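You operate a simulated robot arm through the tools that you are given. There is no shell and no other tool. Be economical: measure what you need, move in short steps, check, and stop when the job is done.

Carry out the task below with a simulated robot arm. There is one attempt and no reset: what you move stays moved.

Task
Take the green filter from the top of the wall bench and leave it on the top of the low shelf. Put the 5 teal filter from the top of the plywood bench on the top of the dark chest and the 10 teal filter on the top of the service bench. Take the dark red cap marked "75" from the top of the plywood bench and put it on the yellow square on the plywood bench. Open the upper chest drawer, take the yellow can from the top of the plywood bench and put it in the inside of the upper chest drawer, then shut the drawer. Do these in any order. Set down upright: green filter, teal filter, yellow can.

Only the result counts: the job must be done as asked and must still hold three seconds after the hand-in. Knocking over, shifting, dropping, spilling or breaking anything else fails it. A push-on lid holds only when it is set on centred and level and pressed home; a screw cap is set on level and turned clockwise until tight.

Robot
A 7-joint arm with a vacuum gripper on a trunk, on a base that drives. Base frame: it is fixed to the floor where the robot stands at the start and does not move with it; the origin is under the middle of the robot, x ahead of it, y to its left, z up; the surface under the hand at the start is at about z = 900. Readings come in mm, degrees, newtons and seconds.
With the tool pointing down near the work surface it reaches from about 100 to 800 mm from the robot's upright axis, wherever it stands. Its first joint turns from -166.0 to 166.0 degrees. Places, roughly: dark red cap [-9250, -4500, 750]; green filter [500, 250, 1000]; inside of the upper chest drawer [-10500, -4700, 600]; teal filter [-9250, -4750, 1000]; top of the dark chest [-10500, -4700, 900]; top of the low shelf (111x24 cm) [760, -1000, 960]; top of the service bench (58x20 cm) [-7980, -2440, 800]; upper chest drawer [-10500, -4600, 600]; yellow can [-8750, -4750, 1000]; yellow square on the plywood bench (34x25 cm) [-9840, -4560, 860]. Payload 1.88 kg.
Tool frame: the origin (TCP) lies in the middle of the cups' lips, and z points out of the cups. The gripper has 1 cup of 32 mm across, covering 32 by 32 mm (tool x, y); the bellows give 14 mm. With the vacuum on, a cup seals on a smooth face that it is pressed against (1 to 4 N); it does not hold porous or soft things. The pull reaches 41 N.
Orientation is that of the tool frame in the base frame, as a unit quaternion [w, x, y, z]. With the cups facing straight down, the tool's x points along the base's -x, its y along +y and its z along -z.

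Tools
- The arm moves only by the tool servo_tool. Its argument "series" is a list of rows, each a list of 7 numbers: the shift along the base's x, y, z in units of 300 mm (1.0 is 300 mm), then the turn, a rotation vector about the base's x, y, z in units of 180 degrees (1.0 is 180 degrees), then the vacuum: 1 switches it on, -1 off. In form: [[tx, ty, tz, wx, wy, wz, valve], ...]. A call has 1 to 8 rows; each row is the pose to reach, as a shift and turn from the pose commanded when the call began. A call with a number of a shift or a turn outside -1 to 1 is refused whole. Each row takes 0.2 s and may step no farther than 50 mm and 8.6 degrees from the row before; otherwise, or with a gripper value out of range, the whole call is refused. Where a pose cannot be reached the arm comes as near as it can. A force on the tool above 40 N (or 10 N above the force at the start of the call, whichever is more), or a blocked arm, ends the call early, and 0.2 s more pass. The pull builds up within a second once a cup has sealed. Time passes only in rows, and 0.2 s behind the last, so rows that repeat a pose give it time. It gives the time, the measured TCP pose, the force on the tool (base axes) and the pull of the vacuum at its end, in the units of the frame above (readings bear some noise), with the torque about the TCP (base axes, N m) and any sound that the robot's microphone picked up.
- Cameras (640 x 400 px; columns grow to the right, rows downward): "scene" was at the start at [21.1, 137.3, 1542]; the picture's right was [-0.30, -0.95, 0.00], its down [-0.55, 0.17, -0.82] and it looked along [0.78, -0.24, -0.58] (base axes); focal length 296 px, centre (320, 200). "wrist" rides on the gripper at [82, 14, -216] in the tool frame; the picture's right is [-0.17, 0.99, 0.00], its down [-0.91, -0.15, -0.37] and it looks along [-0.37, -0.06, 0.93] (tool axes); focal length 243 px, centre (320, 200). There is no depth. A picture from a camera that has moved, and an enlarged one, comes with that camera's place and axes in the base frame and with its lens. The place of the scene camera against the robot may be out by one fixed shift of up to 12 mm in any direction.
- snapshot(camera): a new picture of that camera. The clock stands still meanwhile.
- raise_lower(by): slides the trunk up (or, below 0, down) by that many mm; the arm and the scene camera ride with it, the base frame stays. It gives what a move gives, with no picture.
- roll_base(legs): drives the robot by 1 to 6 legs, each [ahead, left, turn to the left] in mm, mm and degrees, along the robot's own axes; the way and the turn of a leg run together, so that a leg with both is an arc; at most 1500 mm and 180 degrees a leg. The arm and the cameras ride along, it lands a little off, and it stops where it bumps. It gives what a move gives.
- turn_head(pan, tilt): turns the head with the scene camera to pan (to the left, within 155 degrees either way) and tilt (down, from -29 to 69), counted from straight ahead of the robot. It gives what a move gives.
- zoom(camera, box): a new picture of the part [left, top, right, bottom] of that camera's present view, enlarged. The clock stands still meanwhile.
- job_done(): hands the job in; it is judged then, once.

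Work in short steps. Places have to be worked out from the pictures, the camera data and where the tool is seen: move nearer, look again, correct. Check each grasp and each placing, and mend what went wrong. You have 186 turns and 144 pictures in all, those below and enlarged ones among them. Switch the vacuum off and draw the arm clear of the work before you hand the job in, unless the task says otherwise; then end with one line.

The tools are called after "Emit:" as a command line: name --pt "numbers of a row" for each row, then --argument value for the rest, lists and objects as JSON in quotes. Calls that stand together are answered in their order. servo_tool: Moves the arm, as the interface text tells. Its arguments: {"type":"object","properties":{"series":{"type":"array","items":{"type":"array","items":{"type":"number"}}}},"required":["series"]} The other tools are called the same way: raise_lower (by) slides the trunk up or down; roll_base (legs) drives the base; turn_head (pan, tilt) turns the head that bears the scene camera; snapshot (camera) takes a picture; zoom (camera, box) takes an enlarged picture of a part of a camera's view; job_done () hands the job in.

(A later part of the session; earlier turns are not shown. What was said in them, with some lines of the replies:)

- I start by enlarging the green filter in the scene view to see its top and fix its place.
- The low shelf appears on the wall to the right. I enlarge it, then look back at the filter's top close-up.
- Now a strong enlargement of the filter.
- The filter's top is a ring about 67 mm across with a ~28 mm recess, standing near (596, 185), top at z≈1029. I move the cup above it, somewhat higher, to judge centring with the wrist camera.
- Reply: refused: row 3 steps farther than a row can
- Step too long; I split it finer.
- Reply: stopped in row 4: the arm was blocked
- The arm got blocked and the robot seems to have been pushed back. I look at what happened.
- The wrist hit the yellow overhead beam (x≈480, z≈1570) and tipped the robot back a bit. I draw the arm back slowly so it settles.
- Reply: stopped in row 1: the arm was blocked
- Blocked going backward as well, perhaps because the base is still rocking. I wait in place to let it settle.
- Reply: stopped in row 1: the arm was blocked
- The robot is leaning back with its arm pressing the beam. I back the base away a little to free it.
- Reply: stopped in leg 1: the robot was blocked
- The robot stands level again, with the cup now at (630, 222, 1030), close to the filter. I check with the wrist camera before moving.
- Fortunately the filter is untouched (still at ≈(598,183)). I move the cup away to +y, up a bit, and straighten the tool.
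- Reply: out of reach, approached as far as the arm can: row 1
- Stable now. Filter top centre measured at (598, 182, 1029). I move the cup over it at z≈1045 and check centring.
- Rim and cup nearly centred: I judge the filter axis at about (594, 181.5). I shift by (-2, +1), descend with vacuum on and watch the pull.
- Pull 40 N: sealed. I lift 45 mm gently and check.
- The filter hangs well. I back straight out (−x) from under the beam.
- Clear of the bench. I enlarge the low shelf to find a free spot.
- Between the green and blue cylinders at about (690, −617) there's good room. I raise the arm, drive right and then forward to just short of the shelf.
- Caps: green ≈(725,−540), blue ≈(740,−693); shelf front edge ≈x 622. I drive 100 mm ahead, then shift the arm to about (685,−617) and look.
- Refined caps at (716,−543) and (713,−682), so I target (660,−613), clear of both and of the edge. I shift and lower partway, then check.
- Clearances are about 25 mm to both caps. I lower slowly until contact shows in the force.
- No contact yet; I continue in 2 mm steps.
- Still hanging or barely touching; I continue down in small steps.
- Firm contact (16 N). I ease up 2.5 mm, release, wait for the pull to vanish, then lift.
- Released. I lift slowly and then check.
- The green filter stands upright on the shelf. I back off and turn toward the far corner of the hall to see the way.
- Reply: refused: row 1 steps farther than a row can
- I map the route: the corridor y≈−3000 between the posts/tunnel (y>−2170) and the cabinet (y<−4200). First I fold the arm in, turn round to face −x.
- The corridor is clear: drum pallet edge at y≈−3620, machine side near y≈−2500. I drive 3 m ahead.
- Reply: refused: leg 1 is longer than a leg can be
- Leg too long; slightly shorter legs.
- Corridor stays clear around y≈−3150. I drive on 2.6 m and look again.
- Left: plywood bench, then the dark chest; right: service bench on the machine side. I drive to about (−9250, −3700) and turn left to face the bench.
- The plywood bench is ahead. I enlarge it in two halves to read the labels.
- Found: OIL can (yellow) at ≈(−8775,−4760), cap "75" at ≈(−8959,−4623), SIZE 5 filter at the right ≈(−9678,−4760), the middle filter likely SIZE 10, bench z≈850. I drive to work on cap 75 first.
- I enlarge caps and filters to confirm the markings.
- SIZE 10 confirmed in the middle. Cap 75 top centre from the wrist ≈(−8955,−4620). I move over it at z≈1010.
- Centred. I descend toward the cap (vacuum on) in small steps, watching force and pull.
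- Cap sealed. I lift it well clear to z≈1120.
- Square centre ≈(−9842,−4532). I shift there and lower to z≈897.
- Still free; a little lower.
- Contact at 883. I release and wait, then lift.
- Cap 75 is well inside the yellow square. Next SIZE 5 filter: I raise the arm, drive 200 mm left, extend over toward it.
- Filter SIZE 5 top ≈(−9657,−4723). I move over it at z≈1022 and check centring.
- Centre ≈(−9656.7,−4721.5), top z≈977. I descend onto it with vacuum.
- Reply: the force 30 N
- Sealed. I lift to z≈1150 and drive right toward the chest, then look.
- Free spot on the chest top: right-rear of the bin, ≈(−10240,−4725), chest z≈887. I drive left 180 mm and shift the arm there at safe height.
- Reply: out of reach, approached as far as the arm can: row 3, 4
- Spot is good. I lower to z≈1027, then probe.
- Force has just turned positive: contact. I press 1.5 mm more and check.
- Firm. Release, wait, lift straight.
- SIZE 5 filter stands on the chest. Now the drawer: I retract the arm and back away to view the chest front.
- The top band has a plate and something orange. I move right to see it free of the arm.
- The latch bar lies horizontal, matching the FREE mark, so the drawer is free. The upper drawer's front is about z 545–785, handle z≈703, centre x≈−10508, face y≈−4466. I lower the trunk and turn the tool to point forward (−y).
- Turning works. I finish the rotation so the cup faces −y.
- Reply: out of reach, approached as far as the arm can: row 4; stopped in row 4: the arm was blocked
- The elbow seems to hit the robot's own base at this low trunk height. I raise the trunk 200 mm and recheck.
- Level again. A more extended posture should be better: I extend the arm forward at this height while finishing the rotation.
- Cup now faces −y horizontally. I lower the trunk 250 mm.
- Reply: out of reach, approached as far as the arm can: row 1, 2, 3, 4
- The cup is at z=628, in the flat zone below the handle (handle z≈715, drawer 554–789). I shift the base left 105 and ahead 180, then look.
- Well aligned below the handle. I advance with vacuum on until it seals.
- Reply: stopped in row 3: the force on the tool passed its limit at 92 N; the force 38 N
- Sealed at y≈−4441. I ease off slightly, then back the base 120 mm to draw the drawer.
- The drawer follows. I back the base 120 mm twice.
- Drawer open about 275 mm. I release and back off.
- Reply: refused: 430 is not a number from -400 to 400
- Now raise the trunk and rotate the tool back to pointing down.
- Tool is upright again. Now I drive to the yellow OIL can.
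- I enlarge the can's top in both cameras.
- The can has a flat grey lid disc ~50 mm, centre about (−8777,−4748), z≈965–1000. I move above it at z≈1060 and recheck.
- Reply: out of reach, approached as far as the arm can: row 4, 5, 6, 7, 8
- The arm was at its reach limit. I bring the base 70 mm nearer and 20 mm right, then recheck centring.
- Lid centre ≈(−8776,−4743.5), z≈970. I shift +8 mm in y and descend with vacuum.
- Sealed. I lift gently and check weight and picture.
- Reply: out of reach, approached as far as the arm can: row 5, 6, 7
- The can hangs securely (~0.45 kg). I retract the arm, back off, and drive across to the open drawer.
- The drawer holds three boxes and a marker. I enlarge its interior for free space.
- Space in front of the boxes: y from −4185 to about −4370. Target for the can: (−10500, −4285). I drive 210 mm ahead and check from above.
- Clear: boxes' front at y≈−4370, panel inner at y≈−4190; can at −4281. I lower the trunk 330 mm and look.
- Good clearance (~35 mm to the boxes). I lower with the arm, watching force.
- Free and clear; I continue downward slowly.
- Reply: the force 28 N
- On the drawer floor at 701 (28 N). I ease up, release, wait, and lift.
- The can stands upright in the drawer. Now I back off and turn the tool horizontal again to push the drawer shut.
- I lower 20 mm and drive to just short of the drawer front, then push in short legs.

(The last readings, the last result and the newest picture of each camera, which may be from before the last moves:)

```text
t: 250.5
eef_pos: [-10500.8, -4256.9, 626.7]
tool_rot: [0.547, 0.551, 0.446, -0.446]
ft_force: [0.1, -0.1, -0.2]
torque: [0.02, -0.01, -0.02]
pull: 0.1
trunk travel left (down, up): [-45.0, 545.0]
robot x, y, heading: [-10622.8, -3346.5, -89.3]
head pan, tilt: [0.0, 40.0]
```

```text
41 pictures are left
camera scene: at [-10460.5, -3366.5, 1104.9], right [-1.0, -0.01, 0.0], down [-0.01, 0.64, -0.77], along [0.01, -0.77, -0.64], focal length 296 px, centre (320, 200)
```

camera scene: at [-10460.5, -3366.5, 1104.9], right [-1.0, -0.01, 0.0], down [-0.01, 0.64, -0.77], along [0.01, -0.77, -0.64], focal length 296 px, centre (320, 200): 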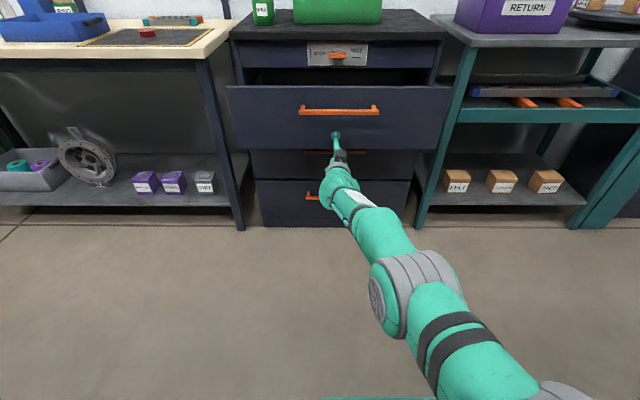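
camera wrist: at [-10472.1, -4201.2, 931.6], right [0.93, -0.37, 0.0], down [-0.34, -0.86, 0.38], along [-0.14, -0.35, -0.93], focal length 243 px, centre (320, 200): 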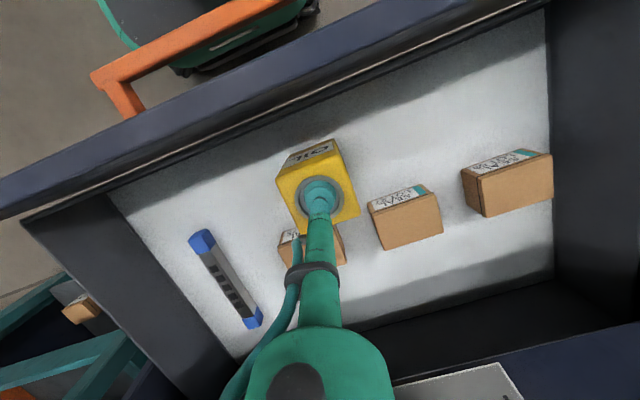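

Pushing works. I continue in short legs.

Emit:
roll_base --legs '[[50, 0, 0], [50, 0, 0], [50, 0, 0]]'

Emit:
servo_tool --pt "0 -0.03 0 0 0 0 -1" --pt "0 -0.06 0 0 0 0 -1" --pt "0 -0.08 0 0 0 0 -1" --pt "0 -0.1 0 0 0 0 -1" --pt "0 -0.115 0 0 0 0 -1" --pt "0 -0.12 0 0 0 0 -1"

Emit:
snapshot --camera "scene"

```text
t: 252.4
eef_pos: [-10500.8, -4404.2, 625.9]
tool_rot: [0.547, 0.55, 0.447, -0.446]
ft_force: [0.1, -0.1, 0.4]
torque: [0.0, 0.02, 0.02]
pull: 0.0
trunk travel left (down, up): [-45.0, 545.0]
robot x, y, heading: [-10620.0, -3489.2, -89.3]
head pan, tilt: [0.0, 40.0]
```

```text
t: 253.8
eef_pos: [-10500.5, -4440.2, 626.4]
tool_rot: [0.548, 0.55, 0.447, -0.445]
ft_force: [-0.1, 5.6, 0.3]
torque: [0.03, -0.08, -0.01]
pull: 0.0
trunk travel left (down, up): [-45.0, 545.0]
robot x, y, heading: [-10620.2, -3492.3, -89.4]
head pan, tilt: [0.0, 40.0]
```

```text
40 pictures are left
camera scene: at [-10459.3, -3514.2, 1104.9], right [-1.0, -0.01, 0.0], down [-0.01, 0.64, -0.77], along [0.01, -0.77, -0.64], focal length 296 px, centre (320, 200)
```

scene: 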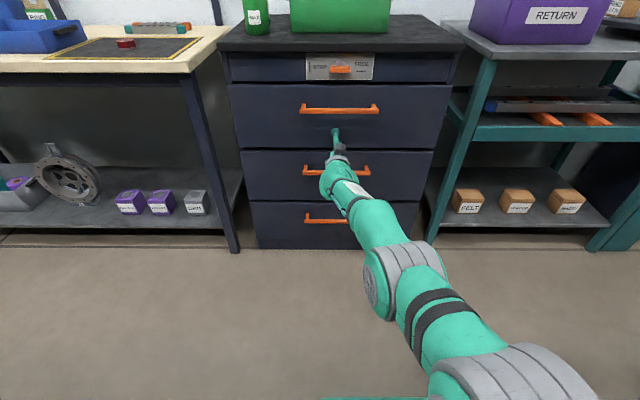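

Almost shut; a final firm push until the force rises.

Emit:
servo_tool --pt "0 -0.01 0 0 0 0 -1" --pt "0 -0.018 0 0 0 0 -1" --pt "0 -0.026 0 0 0 0 -1" --pt "0 -0.034 0 0 0 0 -1" --pt "0 -0.034 0 0 0 0 -1"

Emit:
zoom --camera "scene" --box '[210, 40, 470, 200]'

```text
t: 254.4
eef_pos: [-10502.0, -4441.8, 626.7]
tool_rot: [0.548, 0.55, 0.447, -0.445]
ft_force: [-2.5, 24.6, 3.8]
torque: [0.13, 0.12, 0.09]
pull: 0.0
trunk travel left (down, up): [-45.0, 545.0]
robot x, y, heading: [-10622.0, -3494.0, -89.7]
head pan, tilt: [0.0, 40.0]
stopped in row 2: the force on the tool passed its limit at 44 N (the readings are from after the stop); the commanded pose is now the measured one
```

```text
2.46 times, centred on (340, 120) of scene
camera zoom: at [-10459.6, -3512.0, 1105.1], right [-1.0, -0.01, 0.0], down [-0.01, 0.64, -0.77], along [0.01, -0.77, -0.64], focal length 730 px, centre (271, 397)
```

zoom: 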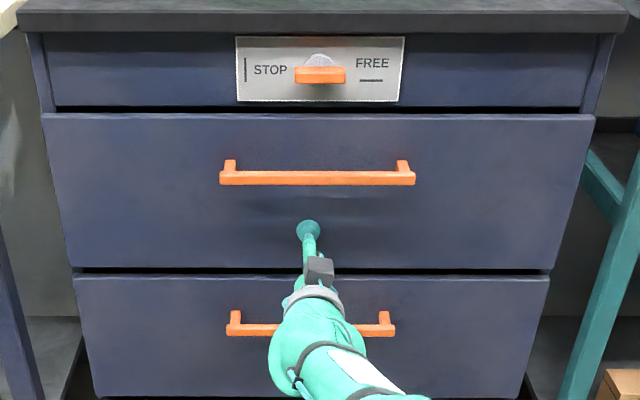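

Shut, stopped at the same place as at first. I back off and return the tool to pointing down.

Emit:
servo_tool --pt "0 0.05 0 0 0 0 -1" --pt "0 0.15 0 0 0 0 -1" --pt "0 0.15 0 0 0 0 -1"

Emit:
roll_base --legs '[[-450, 0, 0]]'

Emit:
raise_lower --by 390

Emit:
servo_tool --pt "0 0.1 0.05 0.046 0 0 -1" --pt "0 0.2 0.1 0.092 0 0 -1" --pt "0 0.3 0.15 0.138 0 0 -1" --pt "0 0.4 0.2 0.184 0 0 -1" --pt "0 0.5 0.2 0.23 0 0 -1" --pt "0 0.6 0.2 0.276 0 0 -1" --pt "0 0.7 0.2 0.322 0 0 -1" --pt "0 0.7 0.2 0.322 0 0 -1"

```text
t: 255.2
eef_pos: [-10499.9, -4398.1, 626.1]
tool_rot: [0.546, 0.55, 0.448, -0.445]
ft_force: [0.1, -0.4, 0.5]
torque: [0.0, 0.01, -0.01]
pull: 0.0
trunk travel left (down, up): [-45.0, 545.0]
robot x, y, heading: [-10620.2, -3491.0, -89.1]
head pan, tilt: [0.0, 40.0]
```

```text
t: 257.9
eef_pos: [-10505.0, -3949.8, 624.4]
tool_rot: [0.546, 0.55, 0.447, -0.446]
ft_force: [-0.2, 0.3, 0.2]
torque: [0.02, 0.0, -0.01]
pull: 0.1
trunk travel left (down, up): [-45.0, 545.0]
robot x, y, heading: [-10622.4, -3039.4, -89.5]
head pan, tilt: [0.0, 40.0]
```

```text
t: 261.6
eef_pos: [-10505.2, -3949.9, 1015.1]
tool_rot: [0.546, 0.55, 0.448, -0.446]
ft_force: [0.1, -0.5, -0.8]
torque: [0.02, 0.01, -0.02]
pull: 0.1
trunk travel left (down, up): [-435.0, 155.0]
robot x, y, heading: [-10621.6, -3041.5, -89.6]
head pan, tilt: [0.0, 40.0]
```

```text
t: 263.4
eef_pos: [-10502.8, -3739.8, 1075.7]
tool_rot: [0.212, 0.746, 0.608, -0.172]
ft_force: [-0.2, 0.2, -0.3]
torque: [-0.02, 0.0, 0.01]
pull: 0.1
trunk travel left (down, up): [-435.0, 155.0]
robot x, y, heading: [-10620.6, -3041.2, -89.5]
head pan, tilt: [0.0, 40.0]
```

Emit:
servo_tool --pt "0 0.08 0.03 0.046 0 0 -1" --pt "0 0.16 0.06 0.092 0 0 -1" --pt "0 0.24 0.1 0.138 0 0 -1" --pt "0 0.32 0.14 0.176 0 0 -1" --pt "0 0.32 0.14 0.176 0 0 -1"

Emit:
roll_base --legs '[[0, 620, -0.4], [0, 600, 0], [900, 0, 0]]'

Emit:
snapshot --camera "wrist"

Emit:
snapshot --camera "scene"

```text
t: 264.6
eef_pos: [-10505.7, -3645.5, 1118.7]
tool_rot: [-0.001, 0.776, 0.631, -0.001]
ft_force: [0.6, -0.6, -0.6]
torque: [-0.01, -0.03, -0.01]
pull: 0.1
trunk travel left (down, up): [-435.0, 155.0]
robot x, y, heading: [-10625.5, -3041.8, -89.8]
head pan, tilt: [0.0, 40.0]
```

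```text
t: 275.4
eef_pos: [-9311.1, -4556.3, 1117.5]
tool_rot: [-0.001, 0.783, 0.622, 0.0]
ft_force: [0.0, 1.0, -0.3]
torque: [-0.02, -0.02, -0.01]
pull: 0.1
trunk travel left (down, up): [-435.0, 155.0]
robot x, y, heading: [-9413.3, -3950.9, -91.3]
head pan, tilt: [0.0, 40.0]
```

```text
38 pictures are left
camera wrist: at [-9278.1, -4479.3, 1333.6], right [0.92, -0.38, 0.0], down [-0.36, -0.86, 0.38], along [-0.15, -0.35, -0.93], focal length 243 px, centre (320, 200)
```

wrist: 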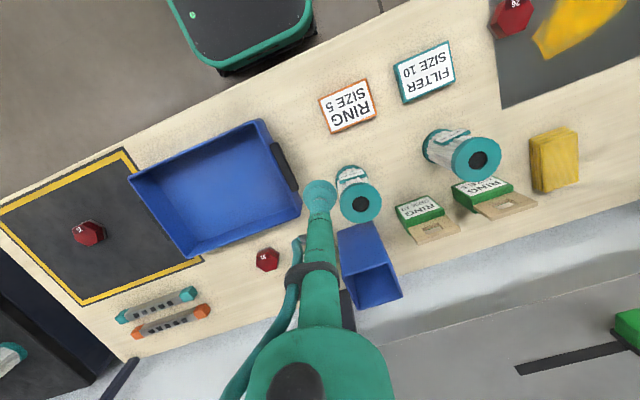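

```text
37 pictures are left
camera scene: at [-9254.0, -3979.0, 1494.9], right [-1.0, 0.02, 0.0], down [0.01, 0.64, -0.77], along [-0.01, -0.77, -0.64], focal length 296 px, centre (320, 200)
```

scene: 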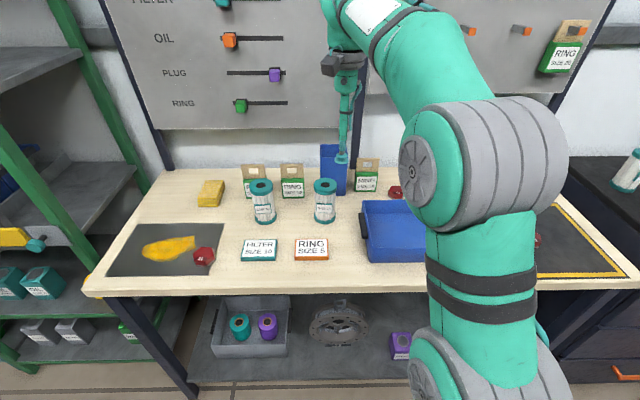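

SIZE 10 top at ≈(−9278,−4644). I move above at z≈1022 and refine.

Emit:
servo_tool --pt "0.04 -0.1 -0.04 0 0 0 -1" --pt "0.08 -0.2 -0.09 0 0 0 -1" --pt "0.11 -0.293 -0.14 0 0 0 -1" --pt "0.11 -0.293 -0.24 0 0 0 -1" --pt "0.11 -0.293 -0.317 0 0 0 -1" --pt "0.11 -0.293 -0.317 0 0 0 -1"

Emit:
zoom --camera "wrist" --box '[260, 120, 380, 240]'

```text
t: 276.9
eef_pos: [-9277.0, -4643.5, 1021.9]
tool_rot: [0.0, 0.783, 0.623, 0.0]
ft_force: [0.4, 0.0, 0.7]
torque: [0.0, 0.05, -0.05]
pull: 0.0
trunk travel left (down, up): [-435.0, 155.0]
robot x, y, heading: [-9419.3, -3949.3, -90.9]
head pan, tilt: [0.0, 40.0]
```

```text
3.33 times, centred on (320, 180) of wrist
camera zoom: at [-9244.5, -4567.3, 1239.0], right [0.92, -0.38, 0.0], down [-0.36, -0.86, 0.38], along [-0.15, -0.35, -0.93], focal length 809 px, centre (320, 267)
```

zoom: 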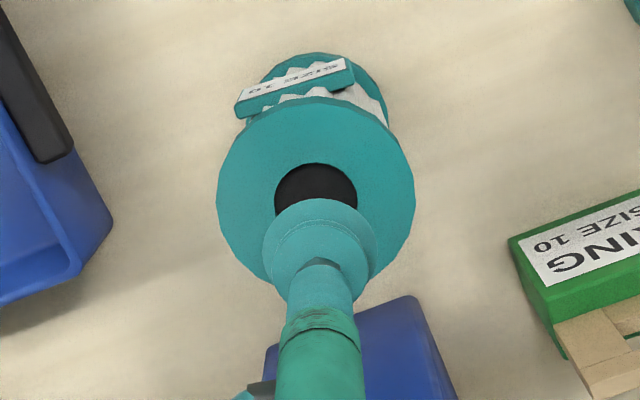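

Centre ≈(−9278.6,−4643). I descend with vacuum to about 979.

Emit:
servo_tool --pt "-0.005 0.001 -0.08 0 0 0 1" --pt "-0.005 0.001 -0.125 0 0 0 1" --pt "-0.005 0.001 -0.138 0 0 0 1" --pt "-0.005 0.001 -0.146 0 0 0 1" --pt "-0.005 0.001 -0.15 0 0 0 1" --pt "-0.005 0.001 -0.15 0 0 0 1" --pt "-0.005 0.001 -0.15 0 0 0 1"

```text
t: 278.4
eef_pos: [-9279.3, -4644.3, 980.6]
tool_rot: [0.001, 0.783, 0.622, -0.001]
ft_force: [1.2, -6.0, 29.8]
torque: [0.08, -0.08, -0.06]
pull: 40.7
trunk travel left (down, up): [-435.0, 155.0]
robot x, y, heading: [-9413.3, -3950.6, -90.8]
head pan, tilt: [0.0, 40.0]
```

Sealed. I lift, retract, back off and turn toward the service bench on the machine side.

Emit:
servo_tool --pt "0 0 0.03 0 0 0 1" --pt "0 0 0.1 0 0 0 1" --pt "0 0.01 0.24 0 0 0 1" --pt "0 0.06 0.38 0 0 0 1" --pt "0 0.16 0.5 0 0 0 1" --pt "0 0.3 0.55 0 0 0 1" --pt "0 0.45 0.58 0 0 0 1" --pt "0 0.45 0.58 0 0 0 1"

Emit:
roll_base --legs '[[-600, 0, 0], [0, 700, 0], [0, 0, 180]]'

Emit:
turn_head --pan -35 --tilt 25

Emit:
snapshot --camera "scene"

```text
t: 280.2
eef_pos: [-9279.1, -4508.9, 1151.5]
tool_rot: [-0.001, 0.783, 0.622, -0.001]
ft_force: [-0.9, 0.5, -2.1]
torque: [-0.07, -0.01, 0.0]
pull: 40.6
trunk travel left (down, up): [-435.0, 155.0]
robot x, y, heading: [-9414.9, -3953.4, -90.8]
head pan, tilt: [0.0, 40.0]
```

```text
t: 294.5
eef_pos: [-8850.7, -2809.1, 1149.9]
tool_rot: [0.001, -0.631, 0.776, 0.0]
ft_force: [-0.3, -0.6, -2.6]
torque: [0.04, 0.0, 0.0]
pull: 41.0
trunk travel left (down, up): [-435.0, 155.0]
robot x, y, heading: [-8700.9, -3359.4, 90.5]
head pan, tilt: [0.0, 40.0]
```

```text
t: 295.5
eef_pos: [-8850.0, -2809.4, 1150.2]
tool_rot: [0.0, -0.631, 0.775, -0.001]
ft_force: [0.4, 0.2, -2.1]
torque: [-0.04, 0.03, 0.01]
pull: 40.5
trunk travel left (down, up): [-435.0, 155.0]
robot x, y, heading: [-8702.6, -3364.4, 90.1]
head pan, tilt: [-35.0, 25.0]
```

```text
35 pictures are left
camera scene: at [-8816.6, -3349.2, 1518.2], right [0.82, -0.57, 0.0], down [-0.24, -0.35, -0.91], along [0.52, 0.75, -0.42], focal length 296 px, centre (320, 200)
```

scene: 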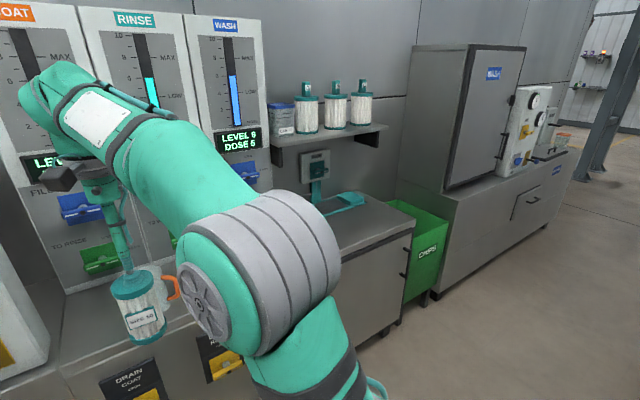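

The service bench is the grey bench top at right. I enlarge it.

Emit:
zoom --camera "scene" --box '[270, 140, 430, 260]'

```text
3.33 times, centred on (350, 200) of scene
camera zoom: at [-8816.6, -3349.2, 1518.2], right [0.82, -0.57, 0.0], down [-0.24, -0.35, -0.91], along [0.52, 0.75, -0.42], focal length 988 px, centre (220, 200)
```

zoom: 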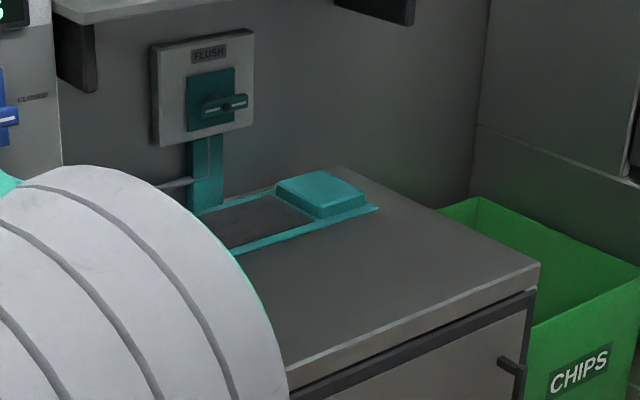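

Free strip in front of the flush basin: y −2535…−2250, x −8140…−7690, z≈800. Target (−7930,−2470). I drive right 920 mm, then ahead partway and look.

Emit:
roll_base --legs '[[0, -920, 0], [200, 0, 0]]'

Emit:
turn_head --pan 0 --tilt 40

Emit:
snapshot --camera "scene"

Emit:
snapshot --camera "wrist"

```text
t: 301.5
eef_pos: [-7938.8, -2601.8, 1150.7]
tool_rot: [0.0, -0.63, 0.776, -0.001]
ft_force: [-0.6, 0.1, -2.5]
torque: [0.01, -0.04, 0.01]
pull: 40.5
trunk travel left (down, up): [-435.0, 155.0]
robot x, y, heading: [-7787.9, -3159.5, 90.6]
head pan, tilt: [-35.0, 25.0]
```

```text
t: 302.5
eef_pos: [-7937.6, -2602.3, 1149.7]
tool_rot: [0.0, -0.631, 0.776, -0.001]
ft_force: [0.7, 0.2, -2.7]
torque: [0.0, 0.01, -0.02]
pull: 40.8
trunk travel left (down, up): [-435.0, 155.0]
robot x, y, heading: [-7793.0, -3157.8, 90.1]
head pan, tilt: [0.0, 40.0]
```

```text
33 pictures are left
camera scene: at [-7957.0, -3133.1, 1495.0], right [1.0, 0.01, 0.0], down [0.0, -0.64, -0.77], along [0.0, 0.77, -0.64], focal length 296 px, centre (320, 200)
```

scene: 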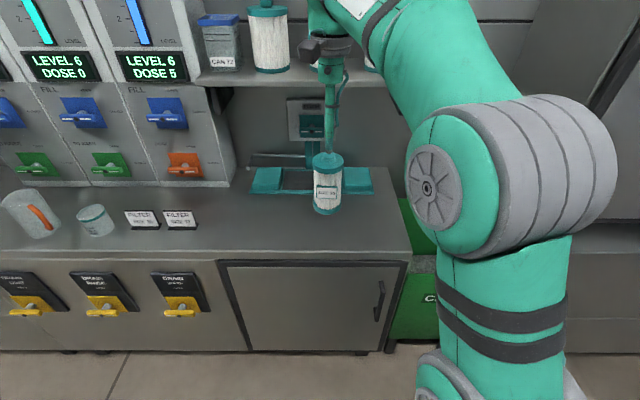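

```text
32 pictures are left
camera wrist: at [-7969.3, -2678.9, 1366.6], right [-0.93, 0.36, 0.0], down [0.34, 0.86, 0.37], along [0.14, 0.35, -0.93], focal length 243 px, centre (320, 200)
```

wrist: 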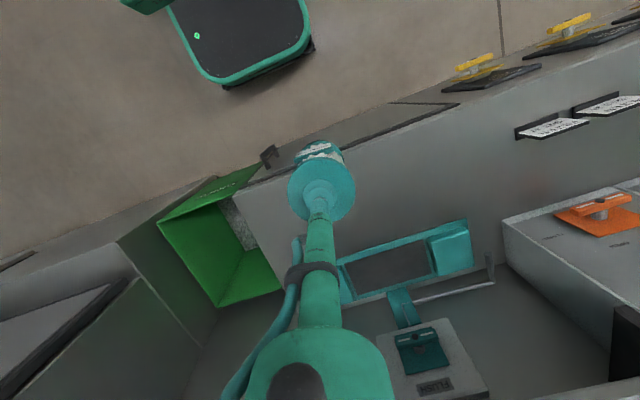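

The door cabinet top is the service bench; front edge y≈−2537, basin from −2269. I drive ahead 125 mm to y≈−2477 and lower the trunk 180 mm.

Emit:
roll_base --legs '[[125, 0, 0]]'

Emit:
snapshot --camera "wrist"

Emit:
raise_lower --by -150

Emit:
snapshot --camera "scene"

```text
t: 303.8
eef_pos: [-7940.0, -2477.7, 1151.4]
tool_rot: [0.001, -0.631, 0.775, -0.002]
ft_force: [-0.1, -0.3, -1.9]
torque: [0.0, 0.0, -0.02]
pull: 40.7
trunk travel left (down, up): [-435.0, 155.0]
robot x, y, heading: [-7790.3, -3030.8, 90.5]
head pan, tilt: [0.0, 40.0]
```

```text
31 pictures are left
camera wrist: at [-7970.8, -2553.6, 1366.3], right [-0.93, 0.36, 0.0], down [0.34, 0.86, 0.37], along [0.14, 0.35, -0.93], focal length 243 px, centre (320, 200)
```

wrist: 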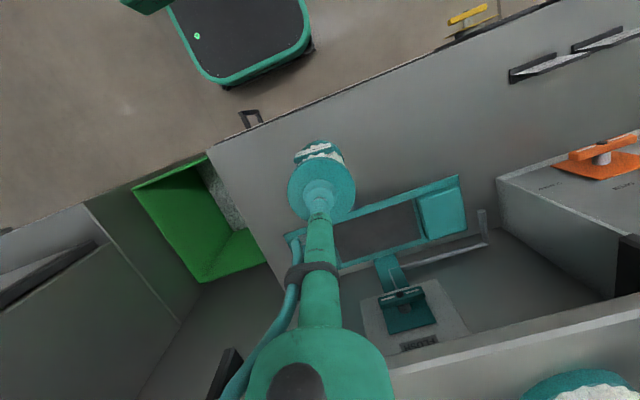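

```text
t: 305.5
eef_pos: [-7940.1, -2477.6, 1000.8]
tool_rot: [0.001, -0.631, 0.776, -0.001]
ft_force: [0.7, 0.2, -2.0]
torque: [0.01, 0.01, 0.03]
pull: 40.9
trunk travel left (down, up): [-285.0, 305.0]
robot x, y, heading: [-7791.9, -3031.8, 90.2]
head pan, tilt: [0.0, 40.0]
```

```text
30 pictures are left
camera scene: at [-7957.9, -3008.1, 1345.0], right [1.0, 0.01, 0.0], down [0.0, -0.64, -0.77], along [-0.01, 0.77, -0.64], focal length 296 px, centre (320, 200)
```

scene: 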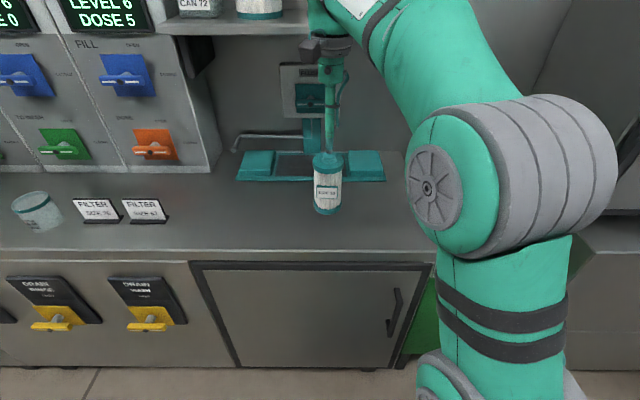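

Clearance to the shelf (front y≈−2305) is fine. I lower with the arm until contact.

Emit:
servo_tool --pt "0 0 -0.06 0 0 0 1" --pt "0 0 -0.12 0 0 0 1" --pt "0 0 -0.16 0 0 0 1" --pt "0 0 -0.18 0 0 0 1" --pt "0 0 -0.2 0 0 0 1" --pt "0 0 -0.2 0 0 0 1"

Emit:
zoom --camera "scene" --box '[260, 140, 400, 260]'

```text
t: 306.9
eef_pos: [-7939.9, -2477.5, 940.7]
tool_rot: [0.002, -0.632, 0.775, -0.001]
ft_force: [-0.6, -0.4, -2.5]
torque: [0.01, -0.03, -0.01]
pull: 41.3
trunk travel left (down, up): [-285.0, 305.0]
robot x, y, heading: [-7790.0, -3030.0, 90.2]
head pan, tilt: [0.0, 40.0]
```

```text
3.33 times, centred on (330, 200) of scene
camera zoom: at [-7957.9, -3008.1, 1344.9], right [1.0, 0.01, 0.0], down [0.0, -0.64, -0.77], along [-0.01, 0.77, -0.64], focal length 988 px, centre (287, 200)
```

zoom: 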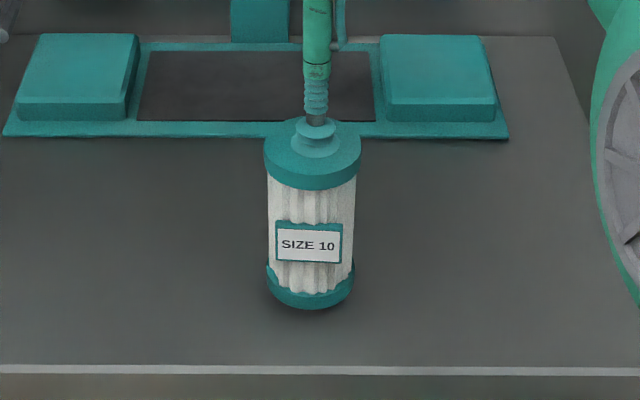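

Well placed, just above the surface. I continue in small steps.

Emit:
servo_tool --pt "0 0 -0.012 0 0 0 1" --pt "0 0 -0.024 0 0 0 1" --pt "0 0 -0.033 0 0 0 1" --pt "0 0 -0.033 0 0 0 1"

```text
t: 307.9
eef_pos: [-7939.5, -2476.2, 930.3]
tool_rot: [0.0, -0.631, 0.776, -0.002]
ft_force: [0.5, -0.3, -1.7]
torque: [0.01, -0.01, 0.03]
pull: 40.6
trunk travel left (down, up): [-285.0, 305.0]
robot x, y, heading: [-7794.2, -3028.4, 90.3]
head pan, tilt: [0.0, 40.0]
```

Emit:
servo_tool --pt "0 0 -0.007 0 0 0 1" --pt "0 0 -0.014 0 0 0 1" --pt "0 0 -0.02 0 0 0 1" --pt "0 0 -0.02 0 0 0 1"

```text
t: 308.9
eef_pos: [-7940.0, -2475.6, 925.5]
tool_rot: [0.001, -0.631, 0.776, 0.0]
ft_force: [0.8, 1.9, 5.3]
torque: [-0.04, 0.04, -0.02]
pull: 40.5
trunk travel left (down, up): [-285.0, 305.0]
robot x, y, heading: [-7788.7, -3035.1, 90.2]
head pan, tilt: [0.0, 40.0]
```

Contact. I press 1 mm, release, wait, and lift.

Emit:
servo_tool --pt "0 0 -0.003 0 0 0 1" --pt "0 0 0 0 0 0 -1" --pt "0 0 0 0 0 0 -1" --pt "0 0 0 0 0 0 -1" --pt "0 0 0 0 0 0 -1" --pt "0 0 0.04 0 0 0 -1" --pt "0 0 0.15 0 0 0 -1" --pt "0 0 0.28 0 0 0 -1"

Emit:
raise_lower --by 120

Emit:
roll_base --legs '[[-250, 0, 0]]'

Emit:
snapshot --camera "scene"

```text
t: 310.7
eef_pos: [-7940.4, -2477.6, 1009.1]
tool_rot: [0.0, -0.632, 0.775, -0.002]
ft_force: [0.2, 0.9, -0.7]
torque: [-0.01, -0.06, -0.03]
pull: 0.0
trunk travel left (down, up): [-285.0, 305.0]
robot x, y, heading: [-7793.6, -3033.9, 90.2]
head pan, tilt: [0.0, 40.0]
```

```text
t: 312.2
eef_pos: [-7939.0, -2478.4, 1129.4]
tool_rot: [0.0, -0.631, 0.775, -0.002]
ft_force: [0.1, -0.5, -0.7]
torque: [0.02, 0.02, -0.02]
pull: 0.0
trunk travel left (down, up): [-405.0, 185.0]
robot x, y, heading: [-7793.9, -3030.6, 90.5]
head pan, tilt: [0.0, 40.0]
```

```text
t: 314.0
eef_pos: [-7938.9, -2726.1, 1129.0]
tool_rot: [0.001, -0.632, 0.775, -0.001]
ft_force: [0.3, -0.2, 0.5]
torque: [0.0, 0.01, -0.06]
pull: 0.0
trunk travel left (down, up): [-405.0, 185.0]
robot x, y, heading: [-7791.5, -3280.8, 90.5]
head pan, tilt: [0.0, 40.0]
```

```text
28 pictures are left
camera scene: at [-7956.0, -3257.2, 1464.9], right [1.0, 0.01, 0.0], down [0.01, -0.64, -0.77], along [-0.01, 0.77, -0.64], focal length 296 px, centre (320, 200)
```

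scene: 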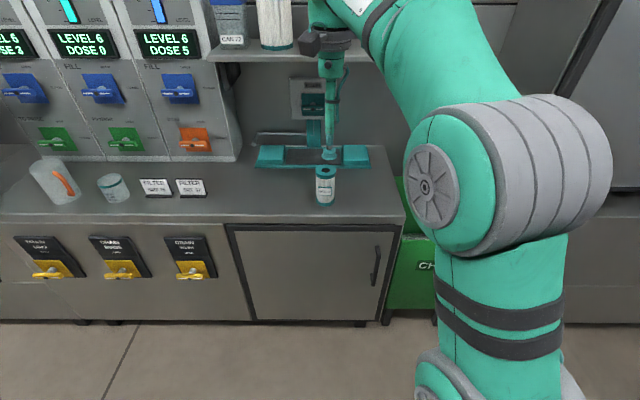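

The SIZE 10 filter stands upright. I take one last look back at the chest and plywood bench.

Emit:
turn_head --pan 125 --tilt 18

Emit:
snapshot --camera "scene"

```text
t: 316.1
eef_pos: [-7938.3, -2726.5, 1129.8]
tool_rot: [0.001, -0.632, 0.775, -0.002]
ft_force: [0.2, 0.4, 0.1]
torque: [0.04, -0.01, 0.02]
pull: 0.1
trunk travel left (down, up): [-405.0, 185.0]
robot x, y, heading: [-7788.7, -3280.5, 90.9]
head pan, tilt: [125.0, 18.0]
```

```text
27 pictures are left
camera scene: at [-8031.3, -3396.3, 1499.6], right [-0.58, 0.81, 0.0], down [0.25, 0.18, -0.95], along [-0.77, -0.55, -0.31], focal length 296 px, centre (320, 200)
```

scene: 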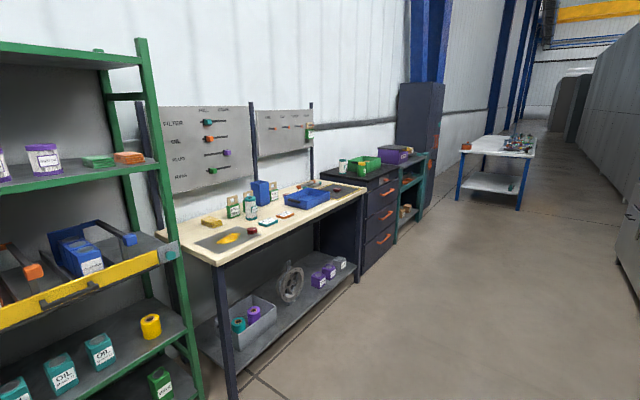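

Drawer is shut, everything stands in place, vacuum off and arm clear. I hand in.

Emit:
job_done

```text
The job is handed in.
```

All five tasks are done and the job is handed in: green filter on the low shelf, 5 teal filter on the dark chest, 10 teal filter on the service bench, cap "75" on the yellow square, and the yellow can upright in the shut upper drawer. Early on, the arm hit the yellow beam over the wall bench and tipped the robot back for a moment. I saw nothing knocked or moved by it.
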